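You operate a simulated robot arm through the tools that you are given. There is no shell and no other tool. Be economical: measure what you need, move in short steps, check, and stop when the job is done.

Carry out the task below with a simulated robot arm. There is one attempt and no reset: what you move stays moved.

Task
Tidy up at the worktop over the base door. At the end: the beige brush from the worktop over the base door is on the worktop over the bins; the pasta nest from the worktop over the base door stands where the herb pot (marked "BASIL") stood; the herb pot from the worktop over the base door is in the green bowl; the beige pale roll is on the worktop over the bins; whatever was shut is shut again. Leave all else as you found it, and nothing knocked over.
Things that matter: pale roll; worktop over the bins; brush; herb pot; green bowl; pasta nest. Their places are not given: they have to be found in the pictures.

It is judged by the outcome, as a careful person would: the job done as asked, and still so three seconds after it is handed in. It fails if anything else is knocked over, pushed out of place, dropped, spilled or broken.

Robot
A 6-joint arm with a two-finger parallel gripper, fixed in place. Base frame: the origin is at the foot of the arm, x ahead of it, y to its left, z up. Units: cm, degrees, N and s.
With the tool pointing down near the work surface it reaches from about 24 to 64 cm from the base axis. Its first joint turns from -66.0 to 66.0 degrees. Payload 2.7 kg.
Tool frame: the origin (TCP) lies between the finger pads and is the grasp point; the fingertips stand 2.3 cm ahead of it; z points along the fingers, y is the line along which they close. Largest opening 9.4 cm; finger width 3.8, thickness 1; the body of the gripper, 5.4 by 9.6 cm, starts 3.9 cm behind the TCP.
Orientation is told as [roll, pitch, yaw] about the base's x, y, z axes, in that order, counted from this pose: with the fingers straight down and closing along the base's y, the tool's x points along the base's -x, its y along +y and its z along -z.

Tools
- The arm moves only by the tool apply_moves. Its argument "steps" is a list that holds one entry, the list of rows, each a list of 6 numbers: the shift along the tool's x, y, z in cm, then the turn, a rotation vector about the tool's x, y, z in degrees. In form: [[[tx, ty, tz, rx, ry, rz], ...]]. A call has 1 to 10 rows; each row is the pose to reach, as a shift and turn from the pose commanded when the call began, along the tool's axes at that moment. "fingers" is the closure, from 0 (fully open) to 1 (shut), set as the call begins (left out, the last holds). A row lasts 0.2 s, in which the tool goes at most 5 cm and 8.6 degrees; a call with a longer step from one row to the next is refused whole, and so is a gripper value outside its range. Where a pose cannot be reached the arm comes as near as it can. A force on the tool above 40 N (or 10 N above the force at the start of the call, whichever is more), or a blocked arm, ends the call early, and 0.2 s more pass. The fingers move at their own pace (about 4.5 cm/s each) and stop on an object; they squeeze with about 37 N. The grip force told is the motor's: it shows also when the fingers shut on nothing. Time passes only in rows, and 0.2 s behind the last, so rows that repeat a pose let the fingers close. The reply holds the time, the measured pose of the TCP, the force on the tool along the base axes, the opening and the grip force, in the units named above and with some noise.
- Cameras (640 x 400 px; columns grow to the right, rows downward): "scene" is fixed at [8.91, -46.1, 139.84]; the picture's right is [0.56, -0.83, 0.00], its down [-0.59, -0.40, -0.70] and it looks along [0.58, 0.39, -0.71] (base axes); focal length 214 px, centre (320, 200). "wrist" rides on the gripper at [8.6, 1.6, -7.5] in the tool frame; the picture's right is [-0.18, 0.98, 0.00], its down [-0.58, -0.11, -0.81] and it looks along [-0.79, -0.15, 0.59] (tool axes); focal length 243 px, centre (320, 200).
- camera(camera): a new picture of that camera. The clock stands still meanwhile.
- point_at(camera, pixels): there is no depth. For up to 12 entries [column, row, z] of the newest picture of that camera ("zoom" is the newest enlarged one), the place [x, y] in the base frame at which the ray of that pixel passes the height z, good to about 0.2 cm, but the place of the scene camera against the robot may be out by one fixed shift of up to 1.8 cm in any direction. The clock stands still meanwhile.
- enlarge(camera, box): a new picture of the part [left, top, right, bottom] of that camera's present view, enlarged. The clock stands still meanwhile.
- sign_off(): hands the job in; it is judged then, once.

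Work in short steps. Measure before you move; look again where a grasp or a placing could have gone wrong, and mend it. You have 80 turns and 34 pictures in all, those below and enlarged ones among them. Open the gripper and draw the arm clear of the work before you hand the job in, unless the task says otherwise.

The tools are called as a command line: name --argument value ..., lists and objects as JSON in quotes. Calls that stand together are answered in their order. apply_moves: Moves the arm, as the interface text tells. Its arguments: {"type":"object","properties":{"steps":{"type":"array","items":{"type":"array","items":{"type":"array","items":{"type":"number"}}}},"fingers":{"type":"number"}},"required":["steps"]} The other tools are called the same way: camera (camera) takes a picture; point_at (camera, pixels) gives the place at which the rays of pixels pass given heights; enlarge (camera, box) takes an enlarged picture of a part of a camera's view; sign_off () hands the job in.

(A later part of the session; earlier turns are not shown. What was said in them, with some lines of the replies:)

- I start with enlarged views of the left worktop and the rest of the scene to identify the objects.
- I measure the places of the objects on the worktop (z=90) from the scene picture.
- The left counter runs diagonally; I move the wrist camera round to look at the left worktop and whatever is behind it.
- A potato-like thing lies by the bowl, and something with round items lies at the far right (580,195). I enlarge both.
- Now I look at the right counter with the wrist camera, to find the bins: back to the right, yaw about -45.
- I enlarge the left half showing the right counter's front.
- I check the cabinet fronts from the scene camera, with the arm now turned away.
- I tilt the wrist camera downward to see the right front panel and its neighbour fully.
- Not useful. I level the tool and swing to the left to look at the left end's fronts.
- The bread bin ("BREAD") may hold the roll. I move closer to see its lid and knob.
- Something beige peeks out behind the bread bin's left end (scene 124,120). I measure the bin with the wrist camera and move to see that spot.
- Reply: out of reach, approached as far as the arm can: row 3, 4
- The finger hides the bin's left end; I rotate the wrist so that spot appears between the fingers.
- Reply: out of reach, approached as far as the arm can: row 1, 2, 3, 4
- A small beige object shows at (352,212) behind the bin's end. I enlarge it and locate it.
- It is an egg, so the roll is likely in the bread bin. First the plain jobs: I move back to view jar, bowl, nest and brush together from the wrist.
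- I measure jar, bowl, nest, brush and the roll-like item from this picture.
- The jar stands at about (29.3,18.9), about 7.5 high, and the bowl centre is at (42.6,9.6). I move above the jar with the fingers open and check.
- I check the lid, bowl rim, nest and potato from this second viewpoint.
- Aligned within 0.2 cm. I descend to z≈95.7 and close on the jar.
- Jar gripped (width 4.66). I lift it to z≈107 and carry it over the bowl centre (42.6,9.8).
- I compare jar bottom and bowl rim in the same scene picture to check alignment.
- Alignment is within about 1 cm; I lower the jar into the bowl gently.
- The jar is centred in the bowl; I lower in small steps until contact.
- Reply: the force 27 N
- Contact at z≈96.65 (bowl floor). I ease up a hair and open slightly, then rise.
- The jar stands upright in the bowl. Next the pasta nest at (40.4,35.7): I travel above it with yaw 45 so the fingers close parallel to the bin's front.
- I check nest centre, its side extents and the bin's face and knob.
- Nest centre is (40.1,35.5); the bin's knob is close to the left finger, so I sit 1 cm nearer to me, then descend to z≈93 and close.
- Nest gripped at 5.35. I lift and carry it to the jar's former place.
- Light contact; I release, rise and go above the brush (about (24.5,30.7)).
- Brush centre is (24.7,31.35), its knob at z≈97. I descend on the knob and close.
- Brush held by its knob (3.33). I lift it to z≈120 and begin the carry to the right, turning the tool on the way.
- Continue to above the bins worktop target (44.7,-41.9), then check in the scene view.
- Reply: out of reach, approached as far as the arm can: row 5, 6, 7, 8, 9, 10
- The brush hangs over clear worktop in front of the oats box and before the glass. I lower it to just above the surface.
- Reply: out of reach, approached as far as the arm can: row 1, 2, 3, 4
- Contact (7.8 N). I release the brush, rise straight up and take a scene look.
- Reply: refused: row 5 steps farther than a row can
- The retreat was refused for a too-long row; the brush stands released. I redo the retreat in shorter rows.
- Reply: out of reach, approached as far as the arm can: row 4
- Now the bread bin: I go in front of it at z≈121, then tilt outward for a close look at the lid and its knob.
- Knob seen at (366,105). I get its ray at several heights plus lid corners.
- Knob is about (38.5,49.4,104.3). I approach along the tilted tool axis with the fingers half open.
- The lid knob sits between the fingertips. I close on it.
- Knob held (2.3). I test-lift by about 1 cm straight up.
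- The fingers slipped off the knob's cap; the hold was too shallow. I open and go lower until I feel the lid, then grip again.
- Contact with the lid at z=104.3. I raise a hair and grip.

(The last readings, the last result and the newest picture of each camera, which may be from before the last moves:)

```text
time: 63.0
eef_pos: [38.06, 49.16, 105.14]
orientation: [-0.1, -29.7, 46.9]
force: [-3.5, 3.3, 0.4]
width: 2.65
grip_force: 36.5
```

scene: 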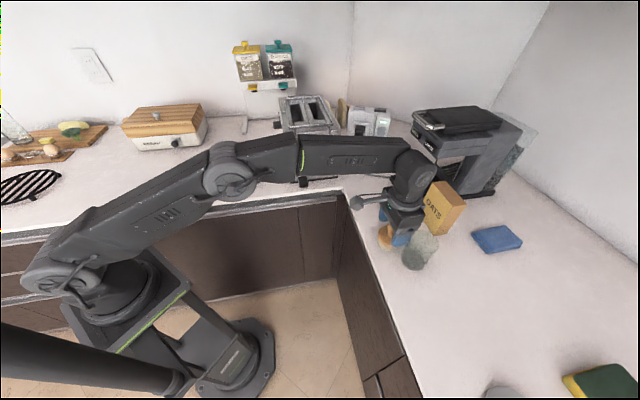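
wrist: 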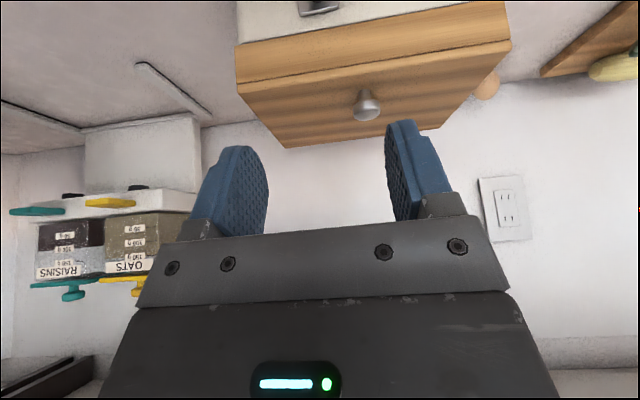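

The lid seems to come up (held at 2.65). I follow the hinge arc a little, tipping the tool with the lid.

apply_moves --steps '[[[-0.4, 0, -0.38, 0, 4, 0], [-0.8, 0, -0.75, 0, 8, 0], [-1.23, 0, -1.14, 0, 12, 0]]]'

enlarge --camera "scene" --box '[100, 60, 240, 165]'

```text
time: 63.8
eef_pos: [38.48, 49.62, 107.16]
orientation: [-0.1, -18.3, 47.1]
force: [3.5, 3.3, 3.9]
width: 2.51
grip_force: 37.2
```

```text
3.81 times, centred on (170, 112) of scene
```

zoom: 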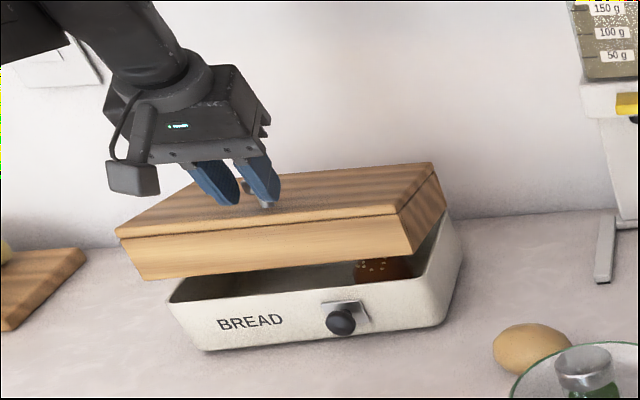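

The lid opens on its rear hinge and something brown is inside. I continue the arc.

apply_moves --steps '[[[-0.75, 0, -0.65, 0, 3, 0], [-1.6, 0, -1.3, 0, 6, 0], [-2.46, 0, -1.93, 0, 9, 0]]]'

```text
time: 64.6
eef_pos: [39.16, 50.21, 109.08]
orientation: [0.0, -9.1, 47.1]
force: [3.3, 5.2, -0.5]
width: 2.39
grip_force: 37.2
out of reach, approached as far as the arm can: row 3
```

Reach ends here at about 20° of lid. The vertical load on the tool is near zero, so the hinge may hold by friction; I open the fingers and see.

apply_moves --steps '[[[0, 0, 0, 0, 0, 0], [0, 0, 0, 0, 0, 0], [0, 0, 0, 0, 0, 0], [0.5, 0, -2, 0, 0, 0], [1, 0, -5, 0, 0, 0]]]' --fingers 0.4

enlarge --camera "scene" --box '[100, 60, 240, 165]'

```text
time: 65.8
eef_pos: [37.8, 48.66, 114.05]
orientation: [-0.1, -9.1, 47.0]
force: [0.2, -1.0, -0.2]
width: 5.63
grip_force: 0.0
```

```text
3.81 times, centred on (170, 112) of scene
```

zoom: 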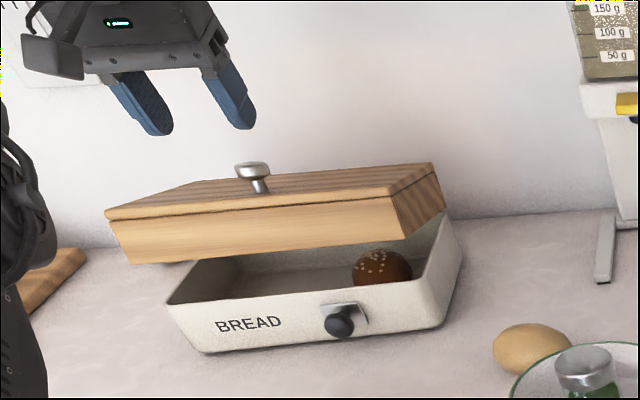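

The lid stays at about 20° by friction, and a dark seeded roll shows inside; the pale roll may lie hidden behind the front wall. To push the lid further from underneath I back off and tilt the tool to near-horizontal with the fingers shut.

apply_moves --steps '[[[1.5, 0, -0.5, 0, -8, 0], [3, 0, -1, 0, -16, 0], [4.5, 0, -1.5, 0, -24, 0], [6, 0, -2, 0, -32, 0], [7.5, 0, -2.6, 0, -40, 0], [9, 0, -3.2, 0, -48, 0], [10.5, 0, -3.7, 0, -56, 0]]]' --fingers 1

apply_moves --steps '[[[0, 0, 0, 0, 0, -8.5], [0, 0, 0, 0, 0, -17], [0, 0, 0, 0, 0, -25.5], [0, 0, 0, 0, 0, -34], [0, 0, 0, 0, 0, -42.5], [0, 0, 0, 0, 0, -51], [0, 0, 0, 0, 0, -59.5], [0, 0, 0, 0, 0, -68], [0, 0, 0, 0, 0, -76.5], [0, 0, 0, 0, 0, -85]]]'

```text
time: 67.4
eef_pos: [32.43, 42.6, 117.55]
orientation: [-1.4, -59.8, 46.6]
force: [0.7, -0.5, 0.3]
width: 0.0
grip_force: 37.1
out of reach, approached as far as the arm can: row 6, 7
```

```text
time: 69.6
eef_pos: [32.31, 42.43, 117.62]
orientation: [-59.8, -3.4, 132.9]
force: [0.4, 0.4, -0.6]
width: 0.01
grip_force: 37.3
```

Tilt is now 60° with the fingers' thin side vertical. I lower it in front of the bin's gap.

apply_moves --steps '[[[0.38, 4.38, 1.38, 0, 0, 0], [0.72, 8.26, 3.63, 0, 0, 0], [1.06, 12.14, 5.88, 0, 0, 0], [1.13, 12.94, 7.5, 0, 0, 0]]]'

```text
time: 70.6
eef_pos: [31.74, 43.24, 102.94]
orientation: [-59.8, -3.2, 132.4]
force: [0.1, -0.7, 1.3]
width: 0.02
grip_force: 36.7
out of reach, approached as far as the arm can: row 3, 4
```

I insert the closed fingertips into the gap under the lid's front edge.

apply_moves --steps '[[[0.13, -0.96, 1.83, 0, 0, 0], [0.26, -1.93, 3.67, 0, 0, 0], [0.39, -2.89, 5.5, 0, 0, 0]]]'

```text
time: 71.4
eef_pos: [36.44, 47.34, 102.48]
orientation: [-59.6, -3.3, 132.5]
force: [-8.2, -4.4, -0.6]
width: 0.0
grip_force: 36.9
```

About 9 N from touching the lid. I push upward a little and watch.

apply_moves --steps '[[[-0.07, -0.83, -0.48, 0, 0, 0], [-0.15, -1.67, -0.97, 0, 0, 0], [-0.22, -2.5, -1.45, 0, 0, 0]]]'

```text
time: 72.2
eef_pos: [36.51, 47.23, 105.59]
orientation: [-59.9, -3.4, 132.8]
force: [0.0, -0.1, -0.3]
width: 0.0
grip_force: 37.1
```

I continue up and outward along the lid's arc.

apply_moves --steps '[[[-0.1, -1.96, -0.3, 0, 0, 0], [-0.2, -3.9, -0.5, 0, 0, 0], [-0.3, -5.9, -0.6, 0, 0, 0], [-0.4, -7.7, -0.3, 0, 0, 0]]]'

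```text
time: 73.2
eef_pos: [39.14, 49.76, 112.47]
orientation: [-59.8, -3.4, 132.8]
force: [-0.7, -0.4, 0.2]
width: 0.0
grip_force: 37.9
```

Little resistance; I push outward further so the lid swings to about 70°.

apply_moves --steps '[[[-0.12, -1.43, 1.48, 0, 0, 0], [-0.25, -2.86, 2.96, 0, 0, 0], [-0.32, -3.6, 4.2, 0, 0, 0], [-0.38, -4.35, 5.56, 0, 0, 0]]]'

```text
time: 74.2
eef_pos: [44.12, 54.68, 113.28]
orientation: [-59.7, -3.5, 132.8]
force: [-0.2, 0.6, 0.2]
width: 0.01
grip_force: 37.2
```

I retreat inward from under the lid, then turn the tool back to look into the bin.

apply_moves --steps '[[[0.14, 1.6, -2.8, 0, 0, 0], [0.28, 3.2, -5.6, 0, 0, 0], [0.42, 4.85, -8.4, 0, 0, 0], [0.57, 6.47, -11.26, 0, 0, 0], [0.3, 3.8, -13, 0, 0, 0], [0.2, 1.2, -14.5, 0, 0, 0]]]'

apply_moves --steps '[[[0, 0, 0, 0, 0, 8.5], [0, 0, 0, 0, 0, 17], [0, 0, 0, 0, 0, 25.5], [0, 0, 0, 0, 0, 34], [0, 0, 0, 0, 0, 42.5], [0, 0, 0, 0, 0, 51], [0, 0, 0, 0, 0, 59.5], [0, 0, 0, 0, 0, 68], [0, 0, 0, 0, 0, 76.5], [0, 0, 0, 0, 0, 85]]]' --fingers 0

```text
time: 75.6
eef_pos: [34.69, 45.41, 119.52]
orientation: [-59.8, -3.5, 132.8]
force: [0.0, -1.3, -0.8]
width: 0.0
grip_force: 36.5
```

```text
time: 77.8
eef_pos: [34.88, 45.2, 119.53]
orientation: [-1.3, -59.9, 46.3]
force: [0.0, -0.5, -0.7]
width: 9.41
grip_force: 0.1
```

apply_moves --steps '[[[0, 0, -1, 0, 8, 0], [0, 0, -2, 0, 16, 0], [0, 0, -3, 0, 24, 0], [0, 0, -4, 0, 32, 0], [-0.1, 0, -5, 0, 40, 0], [-0.1, 0, -5.8, 0, 47, 0]]]'

enlarge --camera "wrist" --box '[180, 20, 500, 220]'

```text
time: 79.2
eef_pos: [31.35, 41.66, 122.63]
orientation: [-0.8, -12.8, 45.5]
force: [0.8, 0.3, -1.2]
width: 9.41
grip_force: 0.2
```

```text
2.00 times, centred on (340, 120) of wrist
```

zoom: 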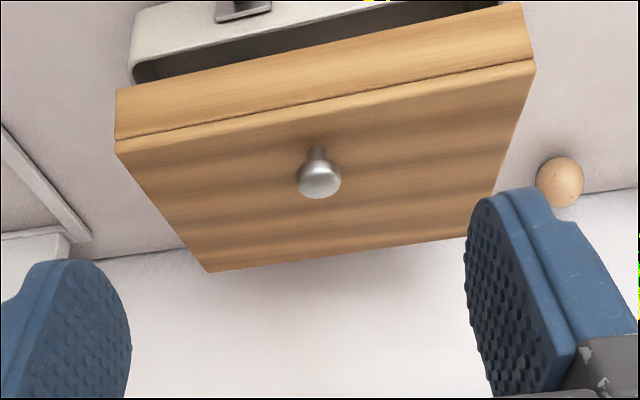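

The lid is still only slightly open – my fingers passed over it rather than under. I measure lid edge, knob and rim heights from this picture.

point_at --camera "zoom" --pixels '[[116, 150, 104], [116, 150, 106], [535, 62, 104], [535, 62, 106], [319, 182, 107], [319, 182, 109], [115, 92, 101], [115, 92, 103], [132, 66, 98], [132, 66, 99], [208, 272, 102], [467, 236, 102]]'

```text
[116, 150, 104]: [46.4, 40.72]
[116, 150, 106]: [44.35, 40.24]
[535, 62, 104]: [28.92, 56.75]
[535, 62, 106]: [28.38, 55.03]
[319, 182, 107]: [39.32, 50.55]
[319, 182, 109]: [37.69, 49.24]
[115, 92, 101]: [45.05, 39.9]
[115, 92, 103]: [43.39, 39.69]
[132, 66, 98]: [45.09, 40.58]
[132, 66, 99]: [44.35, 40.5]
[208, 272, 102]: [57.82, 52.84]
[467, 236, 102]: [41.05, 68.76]
```

The lid is open only about 11° (front edge lower side at z≈101.7, rim ≈98.5). New plan: pinch the lid's front edge itself – one finger under, one on top – to the right of the knob. First tilt the tool and turn it.

apply_moves --steps '[[[0.2, -0.8, 1.2, 0, -8, 0], [0.4, -1.6, 2.5, 0, -16, 0], [0.7, -2.4, 3.8, 0, -24, 0], [0.9, -3.2, 5.2, 0, -32, 0], [1.2, -4, 6.6, 0, -40, 0], [1.4, -4.67, 7.9, 0, -47, 0]]]' --fingers 0.36

apply_moves --steps '[[[0, 0, 0, 0, 0, -8.6], [0, 0, 0, 0, 0, -17.2], [0, 0, 0, 0, 0, -25.8], [0, 0, 0, 0, 0, -34.4], [0, 0, 0, 0, 0, -43], [0, 0, 0, 0, 0, -51.6], [0, 0, 0, 0, 0, -60.2], [0, 0, 0, 0, 0, -68.8], [0, 0, 0, 0, 0, -77.4], [0, 0, 0, 0, 0, -86]]]'

```text
time: 80.6
eef_pos: [35.39, 39.48, 117.37]
orientation: [-2.8, -57.5, 46.1]
force: [-0.2, -0.1, 0.5]
width: 6.0
grip_force: 0.0
out of reach, approached as far as the arm can: row 6
```

```text
time: 82.8
eef_pos: [35.4, 39.38, 117.26]
orientation: [-57.4, -1.5, 131.6]
force: [-0.2, 0.1, -1.1]
width: 6.03
grip_force: 0.0
```

Tool is turned with fingers stacked vertically (opening 6). I lower it to z≈104.3 in front of the lid, 5 cm right of the knob.

apply_moves --steps '[[[0, 3.65, 2.33, 0, 0, 0], [0, 7.3, 4.67, 0, 0, 0], [0, 10.92, 7, 0, 0, 0]]]'

```text
time: 83.6
eef_pos: [34.26, 40.9, 104.89]
orientation: [-57.3, -1.5, 130.9]
force: [0.7, -0.1, 0.1]
width: 6.02
grip_force: 0.0
out of reach, approached as far as the arm can: row 2, 3
```

Now I slide outward so the lower finger enters the gap beneath the lid's edge, slowly.

apply_moves --steps '[[[0.7, -0.58, 2.0, 0, 0, 0], [1.49, -1.66, 3.69, 0, 0, 0], [1.49, -2.63, 5.2, 0, 0, 0], [1.49, -3.06, 5.88, 0, 0, 0], [1.49, -3.48, 6.53, 0, 0, 0]]]'

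```text
time: 84.8
eef_pos: [40.53, 45.26, 104.41]
orientation: [-57.1, -1.5, 131.1]
force: [-0.1, 0.1, -0.4]
width: 6.03
grip_force: 0.1
out of reach, approached as far as the arm can: row 1, 2, 3, 4, 5
```

No contact on the way in. I close the fingers to pinch the lid's edge and read the width.

apply_moves --steps '[[[0, 0, 0, 0, 0, 0], [0, 0, 0, 0, 0, 0], [0, 0, 0, 0, 0, 0], [0, 0, 0, 0, 0, 0]]]' --fingers 1

```text
time: 85.8
eef_pos: [40.62, 45.42, 104.46]
orientation: [-57.4, -1.6, 131.0]
force: [-0.3, 0.3, 0.1]
width: 0.01
grip_force: 30.7
```

The fingers closed on nothing, so both are either above or below the lid. I probe downward 1.5 cm to feel which.

apply_moves --steps '[[[0, 0.42, 0.27, 0, 0, 0], [0, 0.84, 0.54, 0, 0, 0], [0, 1.26, 0.81, 0, 0, 0]]]'

```text
time: 86.6
eef_pos: [40.25, 45.66, 103.06]
orientation: [-57.3, -1.5, 131.1]
force: [-3.4, -8.6, 0.6]
width: 0.03
grip_force: 36.9
out of reach, approached as far as the arm can: row 3
```

Contact shows the fingers are on top of the lid, against its knob. New plan: hold the knob at the inner edge of the pads with the tool at 45°, so the lid can swing while the arm reaches outward. I retreat and turn the tool back.

apply_moves --steps '[[[0.3, 0, -4, 0, 0, 0], [0.3, 0, -8, 0, 0, 0], [0.3, 0, -12, 0, 0, 0], [0.3, -4, -14, 0, 0, 0]]]'

apply_moves --steps '[[[0, 0, 0, 0, 0, 8.6], [0, 0, 0, 0, 0, 17.2], [0, 0, 0, 0, 0, 25.8], [0, 0, 0, 0, 0, 34.4], [0, 0, 0, 0, 0, 43], [0, 0, 0, 0, 0, 51.6], [0, 0, 0, 0, 0, 60.2], [0, 0, 0, 0, 0, 68.8], [0, 0, 0, 0, 0, 77.4], [0, 0, 0, 0, 0, 86]]]' --fingers 0.45

apply_moves --steps '[[[0, 0, 0, 0, 6, 0], [0, 0, 0, 0, 12.3, 0]]]'

```text
time: 87.6
eef_pos: [33.25, 39.06, 114.02]
orientation: [-57.5, -1.7, 131.6]
force: [-0.2, 0.1, 0.1]
width: 0.0
grip_force: 36.8
```

```text
time: 89.8
eef_pos: [33.33, 38.92, 113.99]
orientation: [-2.6, -57.4, 45.8]
force: [0.1, -0.3, -0.7]
width: 5.18
grip_force: 0.1
```

```text
time: 90.4
eef_pos: [35.13, 38.82, 115.75]
orientation: [-5.5, -53.9, 45.1]
force: [-0.6, 0.0, -0.6]
width: 5.15
grip_force: 0.1
out of reach, approached as far as the arm can: row 1, 2
```

I straighten the tool to 45° while moving to the pre-grasp point by the knob.

apply_moves --steps '[[[0.5, 1.8, 2.4, -1.8, 3, 0], [1.1, 3.8, 5.1, -3.7, 6, 0], [1.81, 5.89, 7.94, -5.5, 9, 0], [1.81, 5.89, 7.94, -5.5, 9, 0]]]'

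```text
time: 91.4
eef_pos: [32.66, 45.96, 107.09]
orientation: [3.2, -36.2, 45.3]
force: [0.2, 0.0, 1.4]
width: 5.18
grip_force: 0.0
```

I move over the knob with the fingers straddling it, lower, and close.

apply_moves --steps '[[[-1.51, -1.73, 0.48, 1.6, -2, 0], [-3.93, -1.73, 2.26, 3.2, -4, 0], [-5.4, -1.73, 3.95, 3.2, -4, 0], [-4.51, -1.73, 5.16, 3.2, -4, 0], [-4.1, -1.73, 5.7, 3.2, -4, 0]]]'

apply_moves --steps '[[[0, 0, 0, 0, 0, 0], [0, 0, 0, 0, 0, 0], [0, 0, 0, 0, 0, 0], [0, 0, 0, 0, 0, 0], [0, 0, 0, 0, 0, 0]]]' --fingers 1

```text
time: 92.6
eef_pos: [38.46, 49.92, 104.67]
orientation: [0.1, -40.1, 45.2]
force: [0.8, 1.5, -0.1]
width: 5.17
grip_force: 0.0
```

```text
time: 93.8
eef_pos: [38.33, 49.87, 104.99]
orientation: [0.1, -40.4, 45.3]
force: [-4.6, -10.2, 17.2]
width: 0.0
grip_force: 37.2
```

The knob was squeezed out: it lies slightly further out and lower than the pads. I open, rise, shift 1 cm outward, lower and close again.

apply_moves --steps '[[[0, 0, 0, 0, 0, 0], [-0.77, 0, -0.92, 0, 0, 0], [-0.77, 0, -0.92, 0, 0, 0], [-1.57, 0, -0.245, 0, 0, 0], [-1.06, 0, 0.37, 0, 0, 0], [-0.8, 0, 0.675, 0, 0, 0], [-0.71, 0, 0.79, 0, 0, 0]]]' --fingers 0.45

apply_moves --steps '[[[0, 0, 0, 0, 0, 0], [0, 0, 0, 0, 0, 0], [0, 0, 0, 0, 0, 0], [0, 0, 0, 0, 0, 0], [0, 0, 0, 0, 0, 0]]]' --fingers 1

```text
time: 95.4
eef_pos: [39.11, 50.52, 104.7]
orientation: [0.2, -40.1, 45.2]
force: [0.0, 0.6, -0.6]
width: 5.17
grip_force: 0.1
```

```text
time: 96.6
eef_pos: [39.14, 50.66, 104.64]
orientation: [0.1, -40.1, 45.1]
force: [3.8, -3.4, 0.1]
width: 2.45
grip_force: 37.6
```

Grip at 2.45 (cap nearly held). I regrip 0.25 cm lower, then lift through the first 10° of the arc.

apply_moves --steps '[[[0, 0, 0, 0, 0, 0], [0, 0, 0, 0, 0, 0], [0.16, 0, 0.19, 0, 0, 0], [0.16, 0, 0.19, 0, 0, 0]]]' --fingers 0.55

apply_moves --steps '[[[0, 0, 0, 0, 0, 0], [0, 0, 0, 0, 0, 0], [0, 0, 0, 0, 0, 0], [0, 0, 0, 0, 0, 0]]]' --fingers 1

apply_moves --steps '[[[-0.45, 0, -0.37, 0, 0, 0], [-0.9, 0, -0.73, 0, 0, 0], [-1.38, 0, -1.05, 0, 0, 0], [-1.87, 0, -1.38, 0, 0, 0]]]'

```text
time: 97.6
eef_pos: [39.1, 50.65, 104.36]
orientation: [0.1, -40.2, 45.2]
force: [0.2, -0.5, 1.4]
width: 4.23
grip_force: 0.1
```

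```text
time: 98.6
eef_pos: [39.17, 50.44, 104.42]
orientation: [0.2, -40.1, 45.1]
force: [6.1, -6.6, 2.5]
width: 2.58
grip_force: 37.0
```

```text
time: 99.6
eef_pos: [39.51, 50.95, 106.69]
orientation: [0.1, -40.2, 45.3]
force: [-3.3, 3.2, -0.4]
width: 2.29
grip_force: 36.6
```

Still held (2.29). I continue along the arc to about 50° with a slight bias towards the lid.

apply_moves --steps '[[[-0.95, 0, -0.51, 0, 0, 0], [-1.86, 0, -0.91, 0, 0, 0], [-2.94, 0, -1.32, 0, 0, 0], [-4.08, 0, -1.6, 0, 0, 0], [-5.2, 0, -1.77, 0, 0, 0], [-6.38, 0, -1.89, 0, 0, 0], [-7.54, 0, -1.9, 0, 0, 0], [-8.71, 0, -1.83, 0, 0, 0]]]'

```text
time: 101.4
eef_pos: [43.51, 55.03, 113.5]
orientation: [0.1, -40.1, 45.2]
force: [-0.7, 1.0, -0.1]
width: 0.02
grip_force: 36.6
```

The knob slipped off part-way. I use the last picture to see how far the lid is open and what lies inside.

enlarge --camera "scene" --box '[110, 70, 250, 165]'

```text
4.21 times, centred on (180, 118) of scene
```

zoom: 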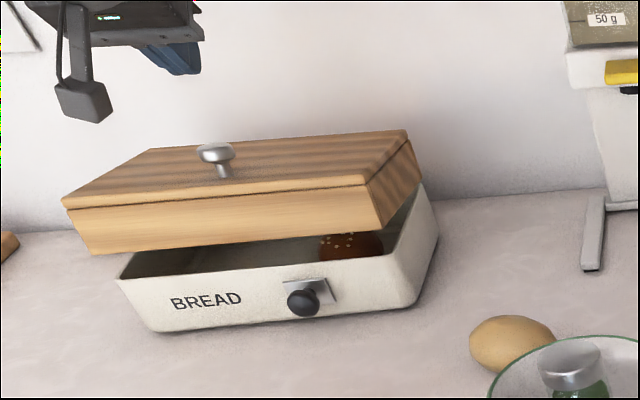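

The lid rests at about 11° again, only the dark seeded roll shows inside, and no pale roll can be seen in the bin; the smooth beige roll-shaped piece on the worktop by the bowl fits "beige pale roll" best. I shut the bin again by pressing its front edge down, right of the knob.

apply_moves --steps '[[[1.53, -1.2, -1.29, 0, 0, 0], [3.22, -2.3, -2.7, 0, 0, 0], [4.75, -3.5, -3.99, 0, 0, 0], [6.88, -4.58, -4.47, 0, 0, 0], [8.81, -4.58, -2.18, 0, 0, 0], [10.29, -4.58, -0.41, 0, 0, 0], [11.26, -4.58, 0.73, 0, 0, 0], [11.9, -4.58, 1.5, 0, 0, 0], [12.22, -4.58, 1.88, 0, 0, 0]]]' --fingers 1

```text
time: 103.4
eef_pos: [40.85, 45.81, 104.27]
orientation: [0.1, -40.0, 45.2]
force: [-5.6, -7.8, 2.2]
width: 0.01
grip_force: 37.2
```

Light contact; I press down a bit further to be sure it is fully shut.

apply_moves --steps '[[[0.13, 0, 0.15, 0, 0, 0], [0.26, 0, 0.31, 0, 0, 0], [0.39, 0, 0.46, 0, 0, 0], [0.52, 0, 0.61, 0, 0, 0]]]'

```text
time: 104.4
eef_pos: [40.88, 45.87, 103.41]
orientation: [0.2, -40.2, 45.2]
force: [-6.4, -7.2, 3.9]
width: 0.0
grip_force: 37.1
```

Force is mainly horizontal: the fingertip bears on the lid's front edge, not on its top. I lift, go 2.5 cm further out with a steeper tool, and press down on the lid's top.

apply_moves --steps '[[[-1.29, 0, -1.53, 0, 0, 0], [-3.81, 0, -0.72, 0, 8, 0], [-3.81, 0, -0.72, 0, 15, 0], [-2.52, 0, 0.81, 0, 15, 0], [-2.0, 0, 1.42, 0, 15, 0], [-1.75, 0, 1.73, 0, 15, 0], [-1.62, 0, 1.88, 0, 15, 0]]]'

```text
time: 105.8
eef_pos: [42.55, 47.65, 104.06]
orientation: [0.1, -25.7, 45.3]
force: [-8.0, -6.8, 7.9]
width: 0.0
grip_force: 37.0
stopped in row 6: the force on the tool passed its limit (the readings are from after the stop); the commanded pose is now the measured one
```

The firm stop (>40 N) shows the lid is fully shut. I rise, level the tool and go above the beige roll at (47.3,25.7), turning to close across its short side.

apply_moves --steps '[[[0.9, 0, -2.7, 0, 6.5, 0], [1.9, 0, -5.4, 0, 13, 0], [2.8, 0, -8, 0, 19.5, 0], [3.74, 0, -10.68, 0, 25.7, 0]]]' --fingers 0

apply_moves --steps '[[[0.43, -1.9, 0, 0, 0, 8.6], [0.86, -3.8, 0, 0, 0, 17.2], [1.28, -5.7, 0, 0, 0, 25.8], [1.71, -7.5, 0, 0, 0, 34.4], [2.14, -9.4, 0, 0, 0, 43], [2.57, -11.3, 0, 0, 0, 51.6], [3.0, -13.2, 0, 0, 0, 60.2], [3.42, -15.1, 0, 0, 0, 68.8], [3.85, -17, 0, 0, 0, 77.4], [4.28, -18.85, 0, 0, 0, 86]]]'

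```text
time: 106.8
eef_pos: [37.03, 42.03, 112.12]
orientation: [0.1, 0.1, 45.5]
force: [0.5, -0.2, -0.1]
width: 8.67
grip_force: 0.2
```

```text
time: 109.0
eef_pos: [47.29, 25.65, 112.12]
orientation: [0.0, 0.0, -40.7]
force: [0.9, -0.3, 0.3]
width: 9.4
grip_force: 0.1
```

Directly above. I descend to z≈92.8 and close.

apply_moves --steps '[[[0, 0, 4.5, 0, 0, 0], [0, 0, 9, 0, 0, 0], [0, 0, 13.5, 0, 0, 0], [0, 0, 17, 0, 0, 0], [0, 0, 18.5, 0, 0, 0], [0, 0, 19.3, 0, 0, 0]]]'

apply_moves --steps '[[[0, 0, 0, 0, 0, 0], [0, 0, 0, 0, 0, 0], [0, 0, 0, 0, 0, 0], [0, 0, 0, 0, 0, 0], [0, 0, 0, 0, 0, 0]]]' --fingers 1

```text
time: 110.4
eef_pos: [47.22, 25.68, 92.69]
orientation: [-0.1, 0.1, -40.6]
force: [0.2, 0.4, -0.6]
width: 9.38
grip_force: 0.0
```

```text
time: 111.6
eef_pos: [47.21, 25.69, 92.7]
orientation: [0.0, 0.1, -40.8]
force: [0.2, 0.1, 0.3]
width: 6.11
grip_force: 36.7
```

Held at width 6.11. I lift it to z≈122, carry it straight across to the bins worktop at (51.2,-34.3), and come down to z≈100.

apply_moves --steps '[[[0, 0, -2, 0, 0, 0], [0, 0, -6, 0, 0, 0], [0, 0, -10.5, 0, 0, 0], [0, 0, -15, 0, 0, 0], [0, 0, -19.5, 0, 0, 0], [0, 0, -24, 0, 0, 0], [0, 0, -27.5, 0, 0, 0], [0, 0, -29.3, 0, 0, 0]]]'

apply_moves --steps '[[[-3.22, -3.28, 0, 0, 0, 0], [-6.44, -6.56, 0, 0, 0, 0], [-9.66, -9.84, 0, 0, 0, 0], [-12.88, -13.12, 0, 0, 0, 0], [-16.1, -16.4, 0, 0, 0, 0], [-19.3, -19.7, 0, 0, 0, 0], [-22.5, -23, 0, 0, 0, 0], [-25.8, -26.2, 0, 0, 0, 0], [-29, -29.5, 0, 0, 0, 0], [-32.2, -32.8, 0, 0, 0, 0]]]'

apply_moves --steps '[[[-3.3, -3.37, 0, 0, 0, 0], [-6.6, -6.73, 0, 0, 0, 0], [-9.9, -10.1, 0, 0, 0, 0], [-9.9, -10.1, 4.5, 0, 0, 0], [-9.9, -10.1, 9, 0, 0, 0], [-9.9, -10.1, 13.5, 0, 0, 0], [-9.9, -10.1, 18, 0, 0, 0], [-9.9, -10.1, 22, 0, 0, 0]]]'

```text
time: 113.4
eef_pos: [47.48, 25.68, 122.1]
orientation: [-0.1, 0.1, -40.7]
force: [0.7, 0.0, 0.1]
width: 6.05
grip_force: 36.9
```

```text
time: 115.6
eef_pos: [50.28, -20.55, 122.23]
orientation: [-0.1, 0.3, -40.6]
force: [-0.7, -0.4, -0.3]
width: 6.1
grip_force: 36.7
```

```text
time: 117.4
eef_pos: [52.19, -34.88, 100.44]
orientation: [0.0, 0.1, -40.7]
force: [-0.5, -0.3, -1.0]
width: 6.06
grip_force: 37.0
out of reach, approached as far as the arm can: row 1, 2, 3, 4, 5, 6, 7, 8
```

Roll is held over the spot at (52.2,-34.9), 10 cm from the brush. I lower it to the surface.

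apply_moves --steps '[[[0, 0, 3, 0, 0, 0], [0, 0, 5.5, 0, 0, 0], [0, 0, 7, 0, 0, 0], [0, 0, 7.4, 0, 0, 0], [0, 0, 7.6, 0, 0, 0], [0, 0, 7.75, 0, 0, 0]]]'

```text
time: 118.8
eef_pos: [53.37, -35.47, 92.99]
orientation: [-0.1, 0.2, -40.7]
force: [0.2, -0.3, -0.7]
width: 6.09
grip_force: 36.8
out of reach, approached as far as the arm can: row 1, 2, 3, 4, 5, 6
5 turns are left
```

No contact yet; I lower the last 0.3 cm, open slightly, and rise.

apply_moves --steps '[[[0, 0, 0.15, 0, 0, 0], [0, 0, 0.3, 0, 0, 0], [0, 0, 0.3, 0, 0, 0]]]'

apply_moves --steps '[[[0, 0, 0, 0, 0, 0], [0, 0, 0, 0, 0, 0], [0, 0, 0, 0, 0, 0], [0, 0, 0, 0, 0, 0]]]' --fingers 0.22

apply_moves --steps '[[[0, 0, -3, 0, 0, 0], [0, 0, -7, 0, 0, 0], [0, 0, -11, 0, 0, 0], [0, 0, -15.5, 0, 0, 0], [0, 0, -20, 0, 0, 0], [0, 0, -24, 0, 0, 0]]]'

```text
time: 119.6
eef_pos: [52.22, -34.98, 92.65]
orientation: [0.0, 0.0, -40.7]
force: [-1.8, 2.4, 8.5]
width: 6.07
grip_force: 36.8
```

```text
time: 120.6
eef_pos: [52.4, -35.05, 92.64]
orientation: [0.0, 0.1, -40.7]
force: [-0.2, 1.3, 0.6]
width: 7.35
grip_force: 0.1
```

```text
time: 122.0
eef_pos: [49.47, -33.4, 111.57]
orientation: [0.0, 0.1, -40.7]
force: [-1.0, -1.0, -0.2]
width: 7.3
grip_force: 0.0
out of reach, approached as far as the arm can: row 3, 4, 5, 6
4 turns are left
```

The roll is released on the worktop over the bins (8.5 N contact, then free). I draw the arm back clear of the work.

apply_moves --steps '[[[3, 1.5, -2, 0, 0, 0], [6, 3, -4, 0, 0, 0], [9, 4.5, -6, 0, 0, 0], [12, 6, -8, 0, 0, 0], [15, 7.5, -9, 0, 0, 0]]]' --fingers 0

```text
time: 123.2
eef_pos: [43.21, -17.99, 120.55]
orientation: [0.0, 0.0, -40.7]
force: [0.0, 0.2, -0.7]
width: 9.41
grip_force: 0.1
3 turns are left
```

The arm is clear with the gripper open, so I hand the job in.

sign_off

```text
The job is handed in.
```

I handed the job in, but I'm not sure I moved the right object as the pale roll. I also had no pictures left to check how things ended up.

- **Herb pot:** it is standing upright in the green bowl. I saw this in a picture after letting go.
- **Pasta nest:** it is where the herb pot stood, within about 0.3 cm when I measured it.
- **Brush:** it is on the right-hand worktop, which I took to be the worktop over the bins. I picked that section because its front is one plain panel and the arm can reach it; I saw no label.
- **Pale roll:** I moved the smooth beige oval piece that lay beside the bowl. It could be a potato, and the real pale roll could still be in the bread bin. I only got the bin's lid up about 20 degrees. I saw a dark seeded roll inside, but could not see the floor just behind the front wall.
- **Bread bin:** I pressed the lid down until it stopped firmly, at over 40 N, so it should be shut. I judged this from the force alone.
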